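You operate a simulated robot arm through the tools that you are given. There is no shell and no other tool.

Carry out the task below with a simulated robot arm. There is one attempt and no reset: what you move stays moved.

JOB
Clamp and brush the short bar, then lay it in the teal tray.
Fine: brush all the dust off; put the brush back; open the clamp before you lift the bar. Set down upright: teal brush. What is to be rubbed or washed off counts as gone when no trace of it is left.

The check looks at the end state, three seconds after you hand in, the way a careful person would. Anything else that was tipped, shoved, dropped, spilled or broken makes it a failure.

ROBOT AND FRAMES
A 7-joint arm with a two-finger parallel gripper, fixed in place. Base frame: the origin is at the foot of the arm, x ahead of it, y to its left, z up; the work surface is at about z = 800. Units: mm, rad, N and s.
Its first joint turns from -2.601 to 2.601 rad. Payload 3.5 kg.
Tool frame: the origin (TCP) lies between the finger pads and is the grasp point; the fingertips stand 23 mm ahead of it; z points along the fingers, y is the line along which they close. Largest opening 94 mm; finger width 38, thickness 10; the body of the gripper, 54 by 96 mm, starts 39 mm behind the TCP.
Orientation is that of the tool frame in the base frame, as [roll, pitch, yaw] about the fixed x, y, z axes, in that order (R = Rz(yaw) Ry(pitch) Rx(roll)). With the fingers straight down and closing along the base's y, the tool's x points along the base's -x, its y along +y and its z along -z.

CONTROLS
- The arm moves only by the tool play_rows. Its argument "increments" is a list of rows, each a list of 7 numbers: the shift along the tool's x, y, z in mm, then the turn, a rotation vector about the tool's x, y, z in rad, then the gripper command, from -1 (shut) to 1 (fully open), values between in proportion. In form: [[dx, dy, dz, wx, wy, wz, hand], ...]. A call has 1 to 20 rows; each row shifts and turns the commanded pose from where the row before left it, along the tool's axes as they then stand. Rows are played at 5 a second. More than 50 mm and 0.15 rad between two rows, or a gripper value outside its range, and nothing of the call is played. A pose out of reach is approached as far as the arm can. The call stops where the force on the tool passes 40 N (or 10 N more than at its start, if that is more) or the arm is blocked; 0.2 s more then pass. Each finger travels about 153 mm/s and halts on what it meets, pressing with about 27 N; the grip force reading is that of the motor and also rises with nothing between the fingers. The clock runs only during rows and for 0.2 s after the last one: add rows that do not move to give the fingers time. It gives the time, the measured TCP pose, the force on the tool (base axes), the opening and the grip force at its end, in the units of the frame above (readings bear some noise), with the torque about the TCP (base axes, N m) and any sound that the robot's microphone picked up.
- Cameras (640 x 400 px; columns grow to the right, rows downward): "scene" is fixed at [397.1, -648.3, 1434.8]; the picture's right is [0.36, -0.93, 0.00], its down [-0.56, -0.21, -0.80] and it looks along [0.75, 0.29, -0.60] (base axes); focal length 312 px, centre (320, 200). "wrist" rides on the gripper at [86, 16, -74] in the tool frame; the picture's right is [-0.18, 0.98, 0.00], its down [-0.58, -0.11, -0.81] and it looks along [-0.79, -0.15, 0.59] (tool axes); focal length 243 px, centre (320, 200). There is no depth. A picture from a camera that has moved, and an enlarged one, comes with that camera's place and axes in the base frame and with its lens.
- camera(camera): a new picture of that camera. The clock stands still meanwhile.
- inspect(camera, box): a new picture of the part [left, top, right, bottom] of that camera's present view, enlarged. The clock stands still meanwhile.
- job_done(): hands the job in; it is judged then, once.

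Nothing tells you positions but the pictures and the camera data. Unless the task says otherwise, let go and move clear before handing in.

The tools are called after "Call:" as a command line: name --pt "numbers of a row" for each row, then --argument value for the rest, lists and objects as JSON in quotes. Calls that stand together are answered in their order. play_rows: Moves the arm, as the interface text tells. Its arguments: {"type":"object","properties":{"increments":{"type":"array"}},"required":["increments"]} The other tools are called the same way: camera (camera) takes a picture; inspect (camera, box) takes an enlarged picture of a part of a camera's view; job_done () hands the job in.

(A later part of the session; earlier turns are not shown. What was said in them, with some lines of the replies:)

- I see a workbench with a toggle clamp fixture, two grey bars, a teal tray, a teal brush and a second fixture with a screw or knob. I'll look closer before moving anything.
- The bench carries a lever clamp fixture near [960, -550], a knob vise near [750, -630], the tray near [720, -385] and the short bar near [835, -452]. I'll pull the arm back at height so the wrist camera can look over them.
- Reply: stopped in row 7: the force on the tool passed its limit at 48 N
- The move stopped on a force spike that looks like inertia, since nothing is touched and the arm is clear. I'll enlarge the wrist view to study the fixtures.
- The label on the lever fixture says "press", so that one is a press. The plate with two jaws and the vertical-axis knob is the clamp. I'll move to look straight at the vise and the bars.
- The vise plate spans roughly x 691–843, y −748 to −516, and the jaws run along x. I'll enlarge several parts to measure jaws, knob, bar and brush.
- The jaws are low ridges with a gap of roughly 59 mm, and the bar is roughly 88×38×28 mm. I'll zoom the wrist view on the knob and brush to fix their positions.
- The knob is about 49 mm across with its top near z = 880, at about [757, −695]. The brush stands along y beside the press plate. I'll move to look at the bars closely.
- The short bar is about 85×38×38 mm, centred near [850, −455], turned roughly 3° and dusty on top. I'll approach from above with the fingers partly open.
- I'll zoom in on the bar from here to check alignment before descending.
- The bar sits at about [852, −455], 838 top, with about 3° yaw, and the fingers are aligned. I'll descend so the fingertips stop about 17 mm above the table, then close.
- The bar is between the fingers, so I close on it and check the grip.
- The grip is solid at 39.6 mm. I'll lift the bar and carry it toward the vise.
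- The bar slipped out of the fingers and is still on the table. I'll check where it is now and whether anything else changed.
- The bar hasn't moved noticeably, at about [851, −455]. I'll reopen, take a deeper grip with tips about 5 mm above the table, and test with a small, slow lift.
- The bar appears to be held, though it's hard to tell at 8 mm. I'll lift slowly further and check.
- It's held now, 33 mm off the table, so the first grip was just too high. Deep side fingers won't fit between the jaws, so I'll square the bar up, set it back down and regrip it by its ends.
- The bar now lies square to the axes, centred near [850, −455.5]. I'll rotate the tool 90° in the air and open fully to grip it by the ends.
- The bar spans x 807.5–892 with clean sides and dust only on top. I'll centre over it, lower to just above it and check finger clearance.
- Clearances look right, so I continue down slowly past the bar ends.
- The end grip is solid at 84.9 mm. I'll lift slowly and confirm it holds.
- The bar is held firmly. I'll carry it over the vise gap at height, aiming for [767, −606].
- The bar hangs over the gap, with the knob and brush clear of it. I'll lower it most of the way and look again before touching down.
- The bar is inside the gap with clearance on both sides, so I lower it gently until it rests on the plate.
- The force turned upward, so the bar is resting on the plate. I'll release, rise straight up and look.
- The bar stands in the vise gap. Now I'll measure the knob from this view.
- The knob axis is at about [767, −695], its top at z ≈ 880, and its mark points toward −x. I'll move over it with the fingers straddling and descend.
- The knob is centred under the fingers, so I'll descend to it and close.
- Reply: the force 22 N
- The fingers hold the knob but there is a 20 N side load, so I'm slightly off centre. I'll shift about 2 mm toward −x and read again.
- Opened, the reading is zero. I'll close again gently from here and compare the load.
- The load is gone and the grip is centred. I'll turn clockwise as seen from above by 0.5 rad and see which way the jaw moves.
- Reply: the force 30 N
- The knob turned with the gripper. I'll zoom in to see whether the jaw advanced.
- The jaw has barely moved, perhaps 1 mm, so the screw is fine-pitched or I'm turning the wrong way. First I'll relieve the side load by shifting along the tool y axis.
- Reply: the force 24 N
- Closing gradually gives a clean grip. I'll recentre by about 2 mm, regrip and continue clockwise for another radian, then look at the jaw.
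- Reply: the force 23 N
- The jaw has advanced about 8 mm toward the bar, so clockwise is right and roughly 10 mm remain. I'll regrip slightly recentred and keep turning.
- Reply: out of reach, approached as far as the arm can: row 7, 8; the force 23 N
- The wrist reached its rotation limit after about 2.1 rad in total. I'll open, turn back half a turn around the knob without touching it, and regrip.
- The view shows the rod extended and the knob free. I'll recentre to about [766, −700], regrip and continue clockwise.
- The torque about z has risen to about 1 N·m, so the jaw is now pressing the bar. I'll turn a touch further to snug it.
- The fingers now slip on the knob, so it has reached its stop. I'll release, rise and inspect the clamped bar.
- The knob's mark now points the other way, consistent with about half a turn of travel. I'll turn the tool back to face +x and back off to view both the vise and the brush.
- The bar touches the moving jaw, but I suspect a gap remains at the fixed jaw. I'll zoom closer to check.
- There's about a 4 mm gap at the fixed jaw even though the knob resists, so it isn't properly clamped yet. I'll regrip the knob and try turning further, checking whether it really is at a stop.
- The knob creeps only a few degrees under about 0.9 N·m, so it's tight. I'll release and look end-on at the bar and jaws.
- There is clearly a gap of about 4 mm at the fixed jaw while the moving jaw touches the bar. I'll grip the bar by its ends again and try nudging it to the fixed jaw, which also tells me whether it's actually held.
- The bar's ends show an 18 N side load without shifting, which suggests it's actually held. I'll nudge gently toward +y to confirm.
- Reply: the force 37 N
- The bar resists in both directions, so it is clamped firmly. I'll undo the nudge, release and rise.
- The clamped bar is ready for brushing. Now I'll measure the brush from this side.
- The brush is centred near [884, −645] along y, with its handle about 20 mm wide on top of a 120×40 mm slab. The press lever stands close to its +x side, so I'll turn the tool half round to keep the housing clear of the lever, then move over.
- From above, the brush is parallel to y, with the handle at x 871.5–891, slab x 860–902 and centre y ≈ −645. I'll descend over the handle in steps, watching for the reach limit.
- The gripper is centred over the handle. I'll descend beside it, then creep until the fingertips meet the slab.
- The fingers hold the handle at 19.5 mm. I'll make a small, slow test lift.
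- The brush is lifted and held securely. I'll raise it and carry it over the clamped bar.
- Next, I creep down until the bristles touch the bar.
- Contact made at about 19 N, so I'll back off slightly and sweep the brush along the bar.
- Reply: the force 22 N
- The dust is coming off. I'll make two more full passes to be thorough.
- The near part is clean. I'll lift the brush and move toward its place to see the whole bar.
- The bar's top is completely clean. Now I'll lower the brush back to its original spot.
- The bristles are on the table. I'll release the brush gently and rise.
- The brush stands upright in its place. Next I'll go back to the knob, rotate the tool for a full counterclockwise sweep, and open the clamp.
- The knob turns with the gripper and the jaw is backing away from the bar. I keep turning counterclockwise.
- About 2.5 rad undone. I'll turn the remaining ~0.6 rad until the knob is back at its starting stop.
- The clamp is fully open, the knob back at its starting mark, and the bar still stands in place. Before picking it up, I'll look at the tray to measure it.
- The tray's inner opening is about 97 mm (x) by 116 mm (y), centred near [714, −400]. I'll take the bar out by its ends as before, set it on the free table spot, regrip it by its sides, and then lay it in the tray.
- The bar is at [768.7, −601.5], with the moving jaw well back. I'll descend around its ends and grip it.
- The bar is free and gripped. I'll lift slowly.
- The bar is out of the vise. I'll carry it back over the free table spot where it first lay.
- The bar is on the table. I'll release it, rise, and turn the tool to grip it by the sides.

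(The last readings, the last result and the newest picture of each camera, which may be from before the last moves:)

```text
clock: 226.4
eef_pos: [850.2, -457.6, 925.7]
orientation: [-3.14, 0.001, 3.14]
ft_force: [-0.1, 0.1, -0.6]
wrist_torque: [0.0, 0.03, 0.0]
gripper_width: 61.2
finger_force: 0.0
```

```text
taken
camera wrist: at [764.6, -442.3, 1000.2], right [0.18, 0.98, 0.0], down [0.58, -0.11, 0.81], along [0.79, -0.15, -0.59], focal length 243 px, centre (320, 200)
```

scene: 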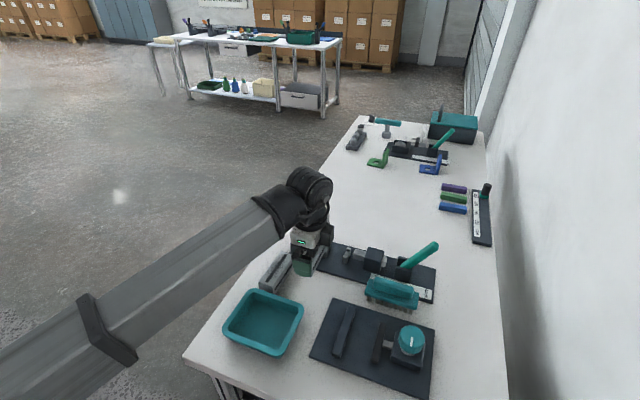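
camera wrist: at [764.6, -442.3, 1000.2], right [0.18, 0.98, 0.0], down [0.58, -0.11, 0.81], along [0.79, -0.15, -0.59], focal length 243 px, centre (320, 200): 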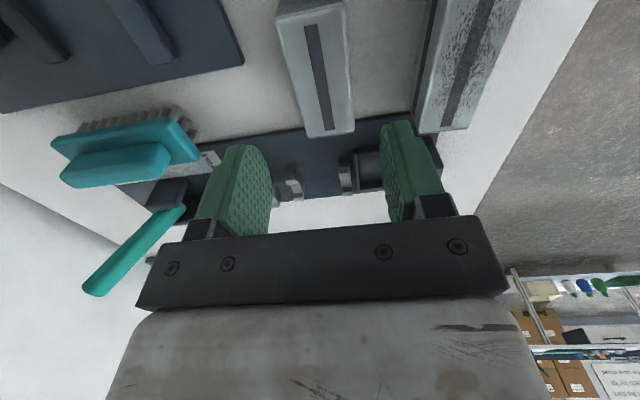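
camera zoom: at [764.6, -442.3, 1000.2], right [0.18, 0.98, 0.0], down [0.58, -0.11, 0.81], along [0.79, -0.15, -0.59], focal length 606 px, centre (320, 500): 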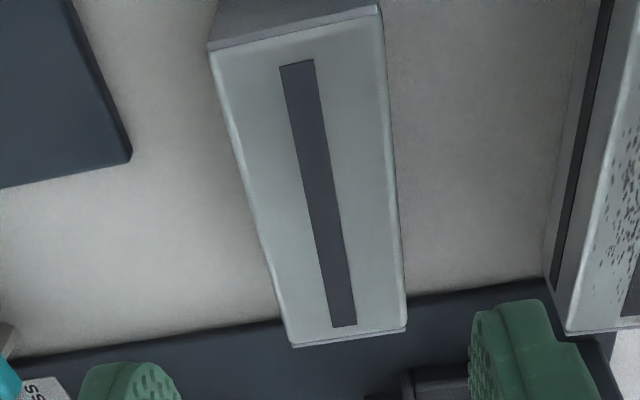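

The bar is square to the axes under the open fingers. I'll descend deep on its sides, grip and lift slowly.

Call:
play_rows --pt "0 1 5 0 0 0 0.3" --pt "0 0 10 0 0 0 0.3" --pt "0 0 14 0 0 0 0.3" --pt "0 0 16 0 0 0 0.3" --pt "0 0 16 0 0 0 0.3" --pt "0 0 14 0 0 0 0.3" --pt "0 0 12 0 0 0 0.3" --pt "0 0 7 0 0 0 0.3" --pt "0 0 4 0 0 0 0.3" --pt "0 0 0 0 0 0 0.3" --pt "0 0 0 0 0 0 0.1" --pt "0 0 0 0 0 0 -0.05" --pt "0 0 0 0 0 0 -0.2" --pt "0 0 0 0 0 0 -1" --pt "0 0 0 0 0 0 -1"

Call:
play_rows --pt "0 0 -1 0 0 0 -1" --pt "0 0 -2 0 0 0 -1" --pt "0 0 -3 0 0 0 -1" --pt "0 0 -4 0 0 0 -1" --pt "0 0 -5 0 0 0 -1" --pt "0 0 -6 0 0 0 -1" --pt "0 0 -8 0 0 0 -1" --pt "0 0 -8 0 0 0 -1" --pt "0 0 -8 0 0 0 -1" --pt "0 0 -8 0 0 0 -1" --pt "0 0 -8 0 0 0 -1" --pt "0 0 -8 0 0 0 -1" --pt "0 0 -8 0 0 0 -1" --pt "0 0 -8 0 0 0 -1" --pt "0 0 -6 0 0 0 -1" --pt "0 0 -4 0 0 0 -1" --pt "0 0 -2 0 0 0 -1" --pt "0 0 0 0 0 0 -1"

Call:
camera --camera "wrist"

```text
clock: 229.6
eef_pos: [849.8, -457.2, 829.1]
orientation: [-3.14, -0.001, 3.139]
ft_force: [0.1, 0.8, -0.3]
wrist_torque: [0.04, 0.0, 0.02]
gripper_width: 40.1
finger_force: 27.0
```

```text
clock: 233.4
eef_pos: [849.8, -456.6, 924.6]
orientation: [-3.139, -0.001, 3.139]
ft_force: [0.9, 0.2, -0.9]
wrist_torque: [-0.03, 0.02, -0.01]
gripper_width: 39.8
finger_force: 27.4
```

```text
taken
camera wrist: at [764.6, -441.0, 999.4], right [0.19, 0.98, 0.0], down [0.58, -0.11, 0.81], along [0.79, -0.15, -0.59], focal length 243 px, centre (320, 200)
```

wrist: 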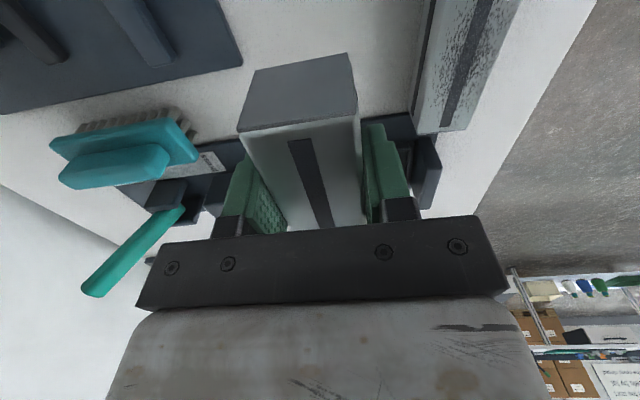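

The bar is held by its sides. I'll rotate it 90° so it lies along y, and carry it over the tray centre.

Call:
play_rows --pt "0 0 -2 0 0 0.05 -1" --pt "0 0 -3 0 0 0.1 -1" --pt "0 0 -3 0 0 0.12 -1" --pt "0 0 -2 0 0 0.12 -1" --pt "0 0 0 0 0 0.12 -1" --pt "0 0 0 0 0 0.12 -1" --pt "0 0 0 0 0 0.12 -1" --pt "0 0 0 0 0 0.12 -1" --pt "0 0 0 0 0 0.12 -1" --pt "0 0 0 0 0 0.12 -1" --pt "0 0 0 0 0 0.12 -1" --pt "0 0 0 0 0 0.12 -1" --pt "0 0 0 0 0 0.12 -1" --pt "0 0 0 0 0 0.12 -1" --pt "0 0 0 0 0 0.06 -1" --pt "0 0 0 0 0 0.038 -1" --pt "0 0 0 0 0 0 -1"

Call:
play_rows --pt "2 -5 0 0 0 0 -1" --pt "4 -10 0 0 0 0 -1" --pt "6 -14 0 0 0 0 -1" --pt "6 -15 0 0 0 0 -1" --pt "6 -15 0 0 0 0 -1" --pt "6 -15 0 0 0 0 -1" --pt "6 -15 0 0 0 0 -1" --pt "6 -15 0 0 0 0 -1" --pt "6 -14 0 0 0 0 -1" --pt "5 -10 0 0 0 0 -1" --pt "3 -6 0 0 0 0 -1" --pt "1 -2 0 0 0 0 -1" --pt "0 0 0 0 0 0 -1"

Call:
camera --camera "wrist"

Call:
inspect --camera "scene" --box '[180, 230, 360, 380]'

```text
clock: 237.0
eef_pos: [850.2, -458.3, 935.1]
orientation: [3.14, 0.002, 1.451]
ft_force: [0.3, 0.5, -2.2]
wrist_torque: [-0.02, 0.01, 0.0]
gripper_width: 39.8
finger_force: 26.4
```

```text
clock: 239.8
eef_pos: [721.1, -384.0, 934.2]
orientation: [-3.14, 0.002, 1.451]
ft_force: [0.8, 0.2, -0.8]
wrist_torque: [0.01, -0.01, 0.02]
gripper_width: 39.6
finger_force: 26.7
```

```text
taken
camera wrist: at [749.1, -300.7, 1009.1], right [0.95, -0.3, 0.0], down [-0.18, -0.56, 0.81], along [-0.24, -0.77, -0.59], focal length 243 px, centre (320, 200)
```

wrist: 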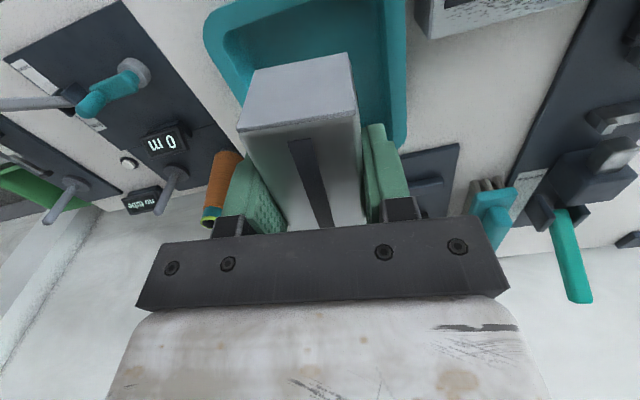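

```text
2.67 times, centred on (270, 305) of scene
camera zoom: at [397.1, -648.3, 1434.8], right [0.36, -0.93, 0.0], down [-0.56, -0.21, -0.8], along [0.75, 0.29, -0.6], focal length 833 px, centre (453, -80)
```

zoom: 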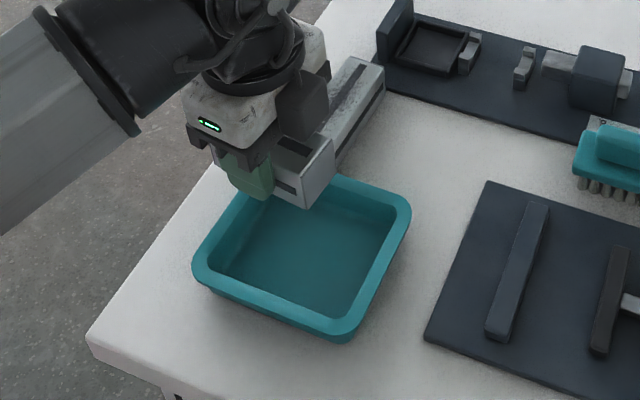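

I over-rotated by about 0.12 rad, so I'll correct that and centre over the tray.

Call:
play_rows --pt "0 0 0 0 0 -0.03 -1" --pt "0 0 0 0 0 -0.05 -1" --pt "0 0 0 0 0 -0.04 -1" --pt "-3 -1.5 0 0 0 0 -1" --pt "-6 -2 0 0 0 0 -1" --pt "-5 -2 0 0 0 0 -1" --pt "-2.5 -1 0 0 0 0 -1" --pt "0 0 0 0 0 0 -1"

Call:
camera --camera "wrist"

Call:
inspect --camera "scene" --box '[180, 230, 360, 380]'

```text
clock: 241.6
eef_pos: [715.7, -400.3, 934.5]
orientation: [-3.141, 0.002, 1.572]
ft_force: [0.0, 0.1, -1.1]
wrist_torque: [-0.01, 0.01, 0.0]
gripper_width: 39.8
finger_force: 27.5
```

```text
taken
camera wrist: at [732.6, -314.6, 1009.2], right [0.98, -0.18, 0.0], down [-0.11, -0.58, 0.81], along [-0.15, -0.79, -0.59], focal length 243 px, centre (320, 200)
```

wrist: 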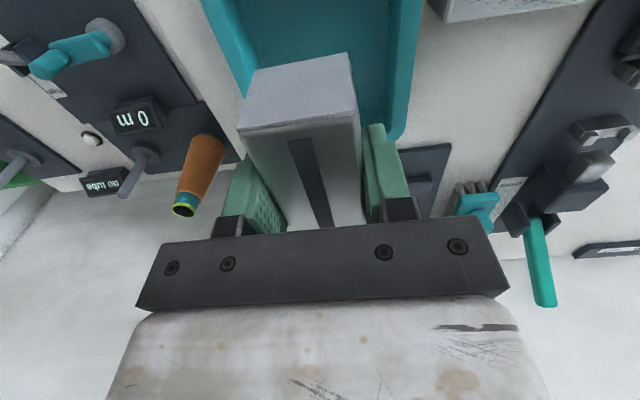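

```text
2.67 times, centred on (270, 305) of scene
camera zoom: at [397.1, -648.3, 1434.8], right [0.36, -0.93, 0.0], down [-0.56, -0.21, -0.8], along [0.75, 0.29, -0.6], focal length 833 px, centre (453, -80)
```

zoom: 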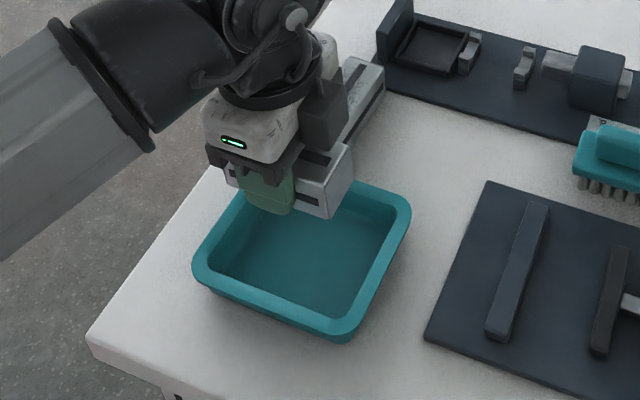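

Call:
inspect --camera "wrist" --box '[190, 0, 430, 150]'

```text
2.67 times, centred on (310, 75) of wrist
camera zoom: at [732.6, -314.6, 1009.2], right [0.98, -0.18, 0.0], down [-0.11, -0.58, 0.81], along [-0.15, -0.79, -0.59], focal length 647 px, centre (347, 533)
```

zoom: 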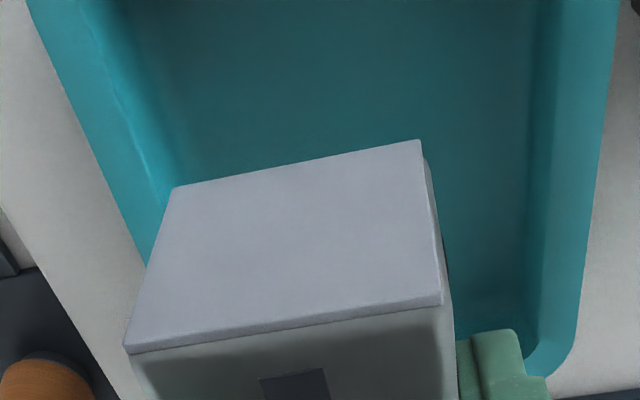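

The tray's inner opening is centred at about [719, −401] with the rim near z = 835. I'll shift 3 mm and lower the bar into it.

Call:
play_rows --pt "0 1.5 4 0 0 0 -1" --pt "-0.7 1.7 8 0 0 0 -1" --pt "0 0 12 0 0 0 -1" --pt "0 0 14 0 0 0 -1" --pt "0 0 14 0 0 0 -1" --pt "0 0 12 0 0 0 -1" --pt "0 0 8 0 0 0 -1" --pt "0 0 4 0 0 0 -1" --pt "0 0 0 0 0 0 -1"

Call:
inspect --camera "scene" --box '[200, 260, 330, 370]'

Call:
inspect --camera "wrist" --box '[160, 0, 460, 240]'

```text
clock: 243.6
eef_pos: [718.9, -401.8, 859.1]
orientation: [3.14, 0.001, 1.572]
ft_force: [-0.3, 0.0, -1.4]
wrist_torque: [0.01, 0.0, -0.01]
gripper_width: 39.8
finger_force: 27.1
```

```text
3.64 times, centred on (265, 315) of scene
camera zoom: at [397.1, -648.3, 1434.8], right [0.36, -0.93, 0.0], down [-0.56, -0.21, -0.8], along [0.75, 0.29, -0.6], focal length 1136 px, centre (520, -218)
```

zoom: 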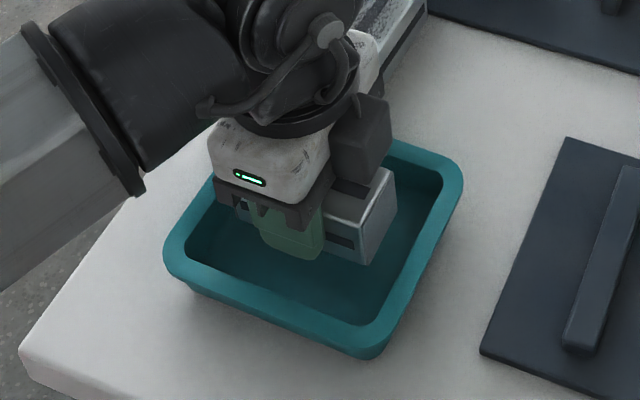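

```text
1.67 times, centred on (310, 120) of wrist
camera zoom: at [735.8, -315.7, 933.2], right [0.98, -0.18, 0.0], down [-0.11, -0.58, 0.81], along [-0.15, -0.79, -0.59], focal length 404 px, centre (337, 333)
```

zoom: 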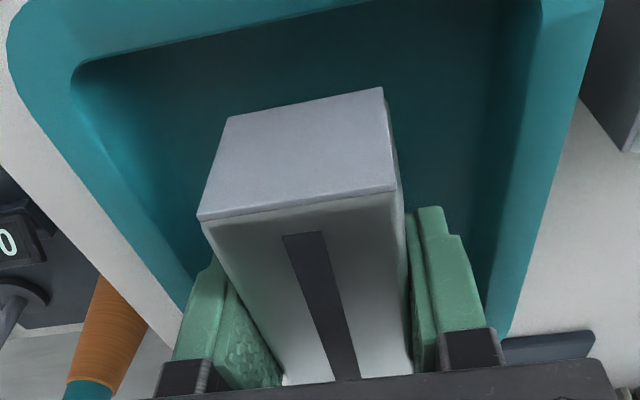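

The bar is inside the rim with clearance all round, so I'm lowering slowly to the floor.

Call:
play_rows --pt "0 0 3 0 0 0 -1" --pt "0 0 4 0 0 0 -1" --pt "0 0 4 0 0 0 -1" --pt "0 0 3 0 0 0 -1" --pt "0 0 2 0 0 0 -1" --pt "0 0 1 0 0 0 -1" --pt "0 0 0 0 0 0 -1"

Call:
play_rows --pt "0 0 1 0 0 0 -1" --pt "0 0 1 0 0 0 -1" --pt "0 0 1 0 0 0 -1" --pt "0 0 0 0 0 0 -1"

```text
clock: 245.2
eef_pos: [718.4, -402.0, 840.5]
orientation: [-3.141, 0.001, 1.57]
ft_force: [0.2, 0.1, -1.7]
wrist_torque: [0.0, 0.01, 0.0]
gripper_width: 39.9
finger_force: 27.0
```

```text
clock: 246.2
eef_pos: [719.8, -401.3, 839.1]
orientation: [-3.141, 0.001, 1.571]
ft_force: [-0.5, -0.2, -0.9]
wrist_torque: [0.01, 0.01, 0.03]
gripper_width: 39.8
finger_force: 27.3
```

Call:
play_rows --pt "0 0 1 0 0 0 -1" --pt "0 0 1 0 0 0 -1" --pt "0 0 0 0 0 0 -1"

Call:
play_rows --pt "0 0 0.8 0 0 0 -1" --pt "0 0 0.8 0 0 0 -1" --pt "0 0 0 0 0 0 -1"

```text
clock: 247.0
eef_pos: [719.3, -401.4, 836.1]
orientation: [3.141, 0.002, 1.571]
ft_force: [0.8, 0.7, -1.5]
wrist_torque: [0.0, -0.03, 0.02]
gripper_width: 39.8
finger_force: 27.5
```

```text
clock: 247.8
eef_pos: [717.9, -402.1, 835.6]
orientation: [3.141, 0.002, 1.571]
ft_force: [-0.3, -0.3, -1.0]
wrist_torque: [-0.01, -0.01, 0.01]
gripper_width: 39.9
finger_force: 26.8
```

Call:
play_rows --pt "0 0 0.8 0 0 0 -1" --pt "0 0 0.8 0 0 0 -1" --pt "0 0 0 0 0 0 -1"

Call:
play_rows --pt "0 0 0.7 0 0 0 -1" --pt "0 0 0.7 0 0 0 -1" --pt "0 0 0 0 0 0 -1"

```text
clock: 248.6
eef_pos: [718.9, -401.7, 833.7]
orientation: [3.141, 0.001, 1.571]
ft_force: [-0.3, -0.2, -1.3]
wrist_torque: [-0.04, 0.02, -0.02]
gripper_width: 39.8
finger_force: 26.6
```

```text
clock: 249.4
eef_pos: [716.4, -402.2, 832.3]
orientation: [3.141, 0.001, 1.57]
ft_force: [0.3, -0.4, -1.1]
wrist_torque: [0.0, 0.01, 0.0]
gripper_width: 39.5
finger_force: 26.8
```

Call:
play_rows --pt "0 0 0.6 0 0 0 -1" --pt "0 0 0.6 0 0 0 -1" --pt "0 0 0 0 0 0 -1"

Call:
inspect --camera "scene" --box '[200, 260, 330, 370]'

```text
clock: 250.2
eef_pos: [717.8, -401.7, 831.8]
orientation: [3.141, 0.0, 1.571]
ft_force: [-0.3, 0.1, 16.1]
wrist_torque: [0.55, -0.01, 0.0]
gripper_width: 39.9
finger_force: 27.2
```

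```text
3.64 times, centred on (265, 315) of scene
camera zoom: at [397.1, -648.3, 1434.8], right [0.36, -0.93, 0.0], down [-0.56, -0.21, -0.8], along [0.75, 0.29, -0.6], focal length 1136 px, centre (520, -218)
```

zoom: 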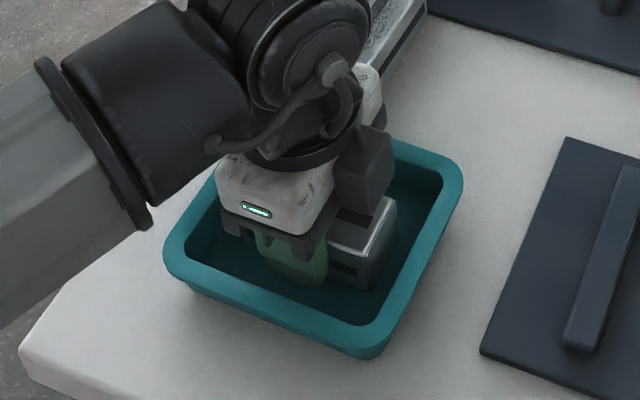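

The bar is on the tray floor (16 N contact). I'll ease off slightly, open the fingers part way, and rise straight out.

Call:
play_rows --pt "0 0 -0.5 0 0 0 -1" --pt "0 0 0 0 0 0 -0.1" --pt "0 0 0 0 0 0 0.05" --pt "0 0 0 0 0 0 0.15" --pt "0 0 0 0 0 0 0.15" --pt "0 0 -3 0 0 0 0.15" --pt "0 0 -6 0 0 0 0.15" --pt "0 0 -8 0 0 0 0.15" --pt "0 0 -10 0 0 0 0.15" --pt "0 0 -12 0 0 0 0.15" --pt "0 0 -14 0 0 0 0.15" --pt "0 0 -16 0 0 0 0.15" --pt "0 0 -16 0 0 0 0.15" --pt "0 0 -16 0 0 0 0.15" --pt "0 0 -14 0 0 0 0.15" --pt "0 0 -10 0 0 0 0.15" --pt "0 0 -5 0 0 0 0.15" --pt "0 0 0 0 0 0 0.15"

Call:
camera --camera "wrist"

Call:
camera --camera "scene"

```text
clock: 254.0
eef_pos: [719.0, -401.3, 961.2]
orientation: [3.141, 0.002, 1.57]
ft_force: [-0.6, -0.3, -0.4]
wrist_torque: [0.01, -0.02, 0.0]
gripper_width: 54.1
finger_force: 0.1
```

```text
taken
camera wrist: at [736.0, -315.4, 1035.9], right [0.98, -0.18, 0.0], down [-0.11, -0.58, 0.81], along [-0.15, -0.79, -0.59], focal length 243 px, centre (320, 200)
```

wrist: 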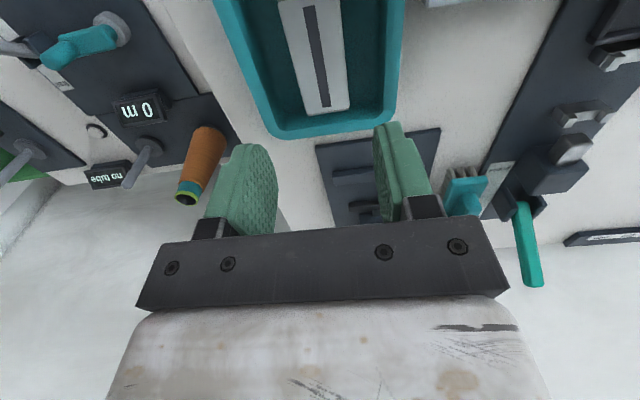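

```text
taken
```

scene: 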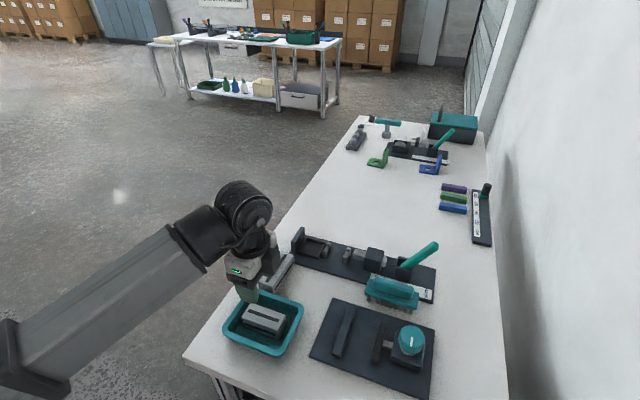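

The bar lies flat in the tray. I'll move the arm well clear and do a final inspection.

Call:
play_rows --pt "3 0 -5 0 0 0 0.15" --pt "8 0 -10 0 0 0 0.15" --pt "10 -4 -14 0 0 0 0.15" --pt "12 -6 -16 0 0 0 0.15" --pt "12 -8 -16 0 0 0 0.15" --pt "12 -8 -16 0 0 0 0.15" --pt "12 -8 -16 0 0 0 0.15" --pt "10 -8 -14 0 0 0 0.15" --pt "6 -4 -8 0 0 0 0.15" --pt "0 0 0 0 0 0 0.15"

Call:
inspect --camera "scene" --box '[200, 220, 450, 390]'

Call:
inspect --camera "scene" --box '[215, 280, 315, 360]'

Call:
inspect --camera "scene" --box '[330, 95, 510, 255]'

```text
clock: 256.2
eef_pos: [672.3, -316.5, 1075.8]
orientation: [-3.139, 0.003, 1.57]
ft_force: [-0.4, -0.2, 0.2]
wrist_torque: [0.03, 0.05, -0.01]
gripper_width: 54.2
finger_force: 0.1
```

```text
2.35 times, centred on (325, 305) of scene
camera zoom: at [397.1, -648.3, 1434.8], right [0.36, -0.93, 0.0], down [-0.56, -0.21, -0.8], along [0.75, 0.29, -0.6], focal length 735 px, centre (308, -47)
```

zoom: 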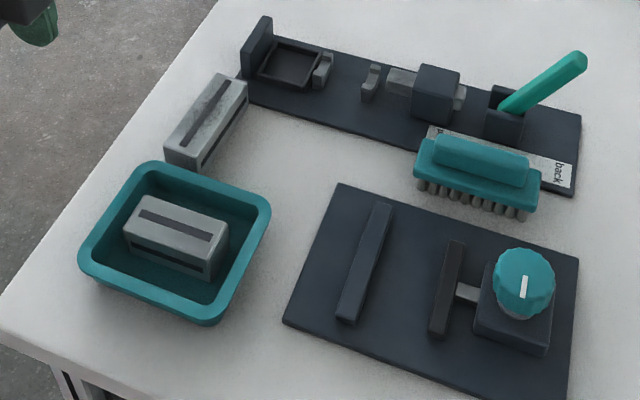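

```text
5.00 times, centred on (265, 320) of scene
camera zoom: at [397.1, -648.3, 1434.8], right [0.36, -0.93, 0.0], down [-0.56, -0.21, -0.8], along [0.75, 0.29, -0.6], focal length 1562 px, centre (595, -400)
```

zoom: 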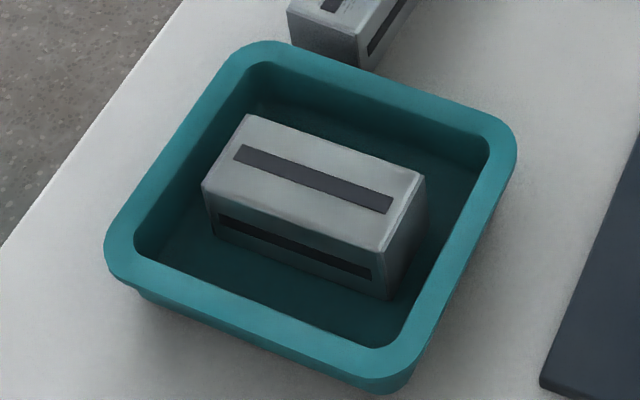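

```text
2.50 times, centred on (420, 175) of scene
camera zoom: at [397.1, -648.3, 1434.8], right [0.36, -0.93, 0.0], down [-0.56, -0.21, -0.8], along [0.75, 0.29, -0.6], focal length 781 px, centre (70, 262)
```

zoom: 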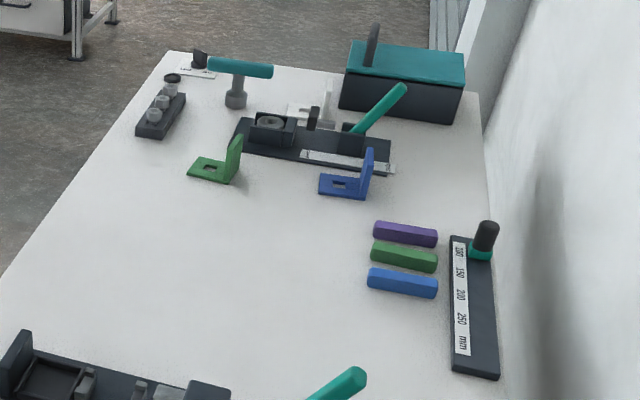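

The final views show:
- **Bar:** the clean short bar lies flat in the teal tray, with no dust visible on it.
- **Brush:** it stands upright in its original spot.
- **Clamp:** it is open.
- **Other items:** everything else is where it was.

The arm is clear of the work, so I'm handing in.

Call:
job_done

```text
The job is handed in.
```

I clamped the short bar in the knob vise, brushed it clean and laid it flat in the teal tray. The job is handed in, but I haven't seen the result of the check.

- **Dust:** close views of the bar's top after brushing, and again in the tray, showed no trace left.
- **Brush:** it is back in its original spot, upright on its bristles.
- **Clamp:** I turned the knob all the way back to its starting mark before lifting the bar out. While the bar was clamped, the pictures showed a gap of about 4 mm at the fixed jaw. It resisted a push in both directions, though, so I took it as held.
- **Slip:** my first grip on the bar was too high, so the fingers slipped off when I lifted. The bar stayed on the table and did not move noticeably.
- **Everything else:** the long bar matched its starting position when I compared it, and the other items look undisturbed in the final views.
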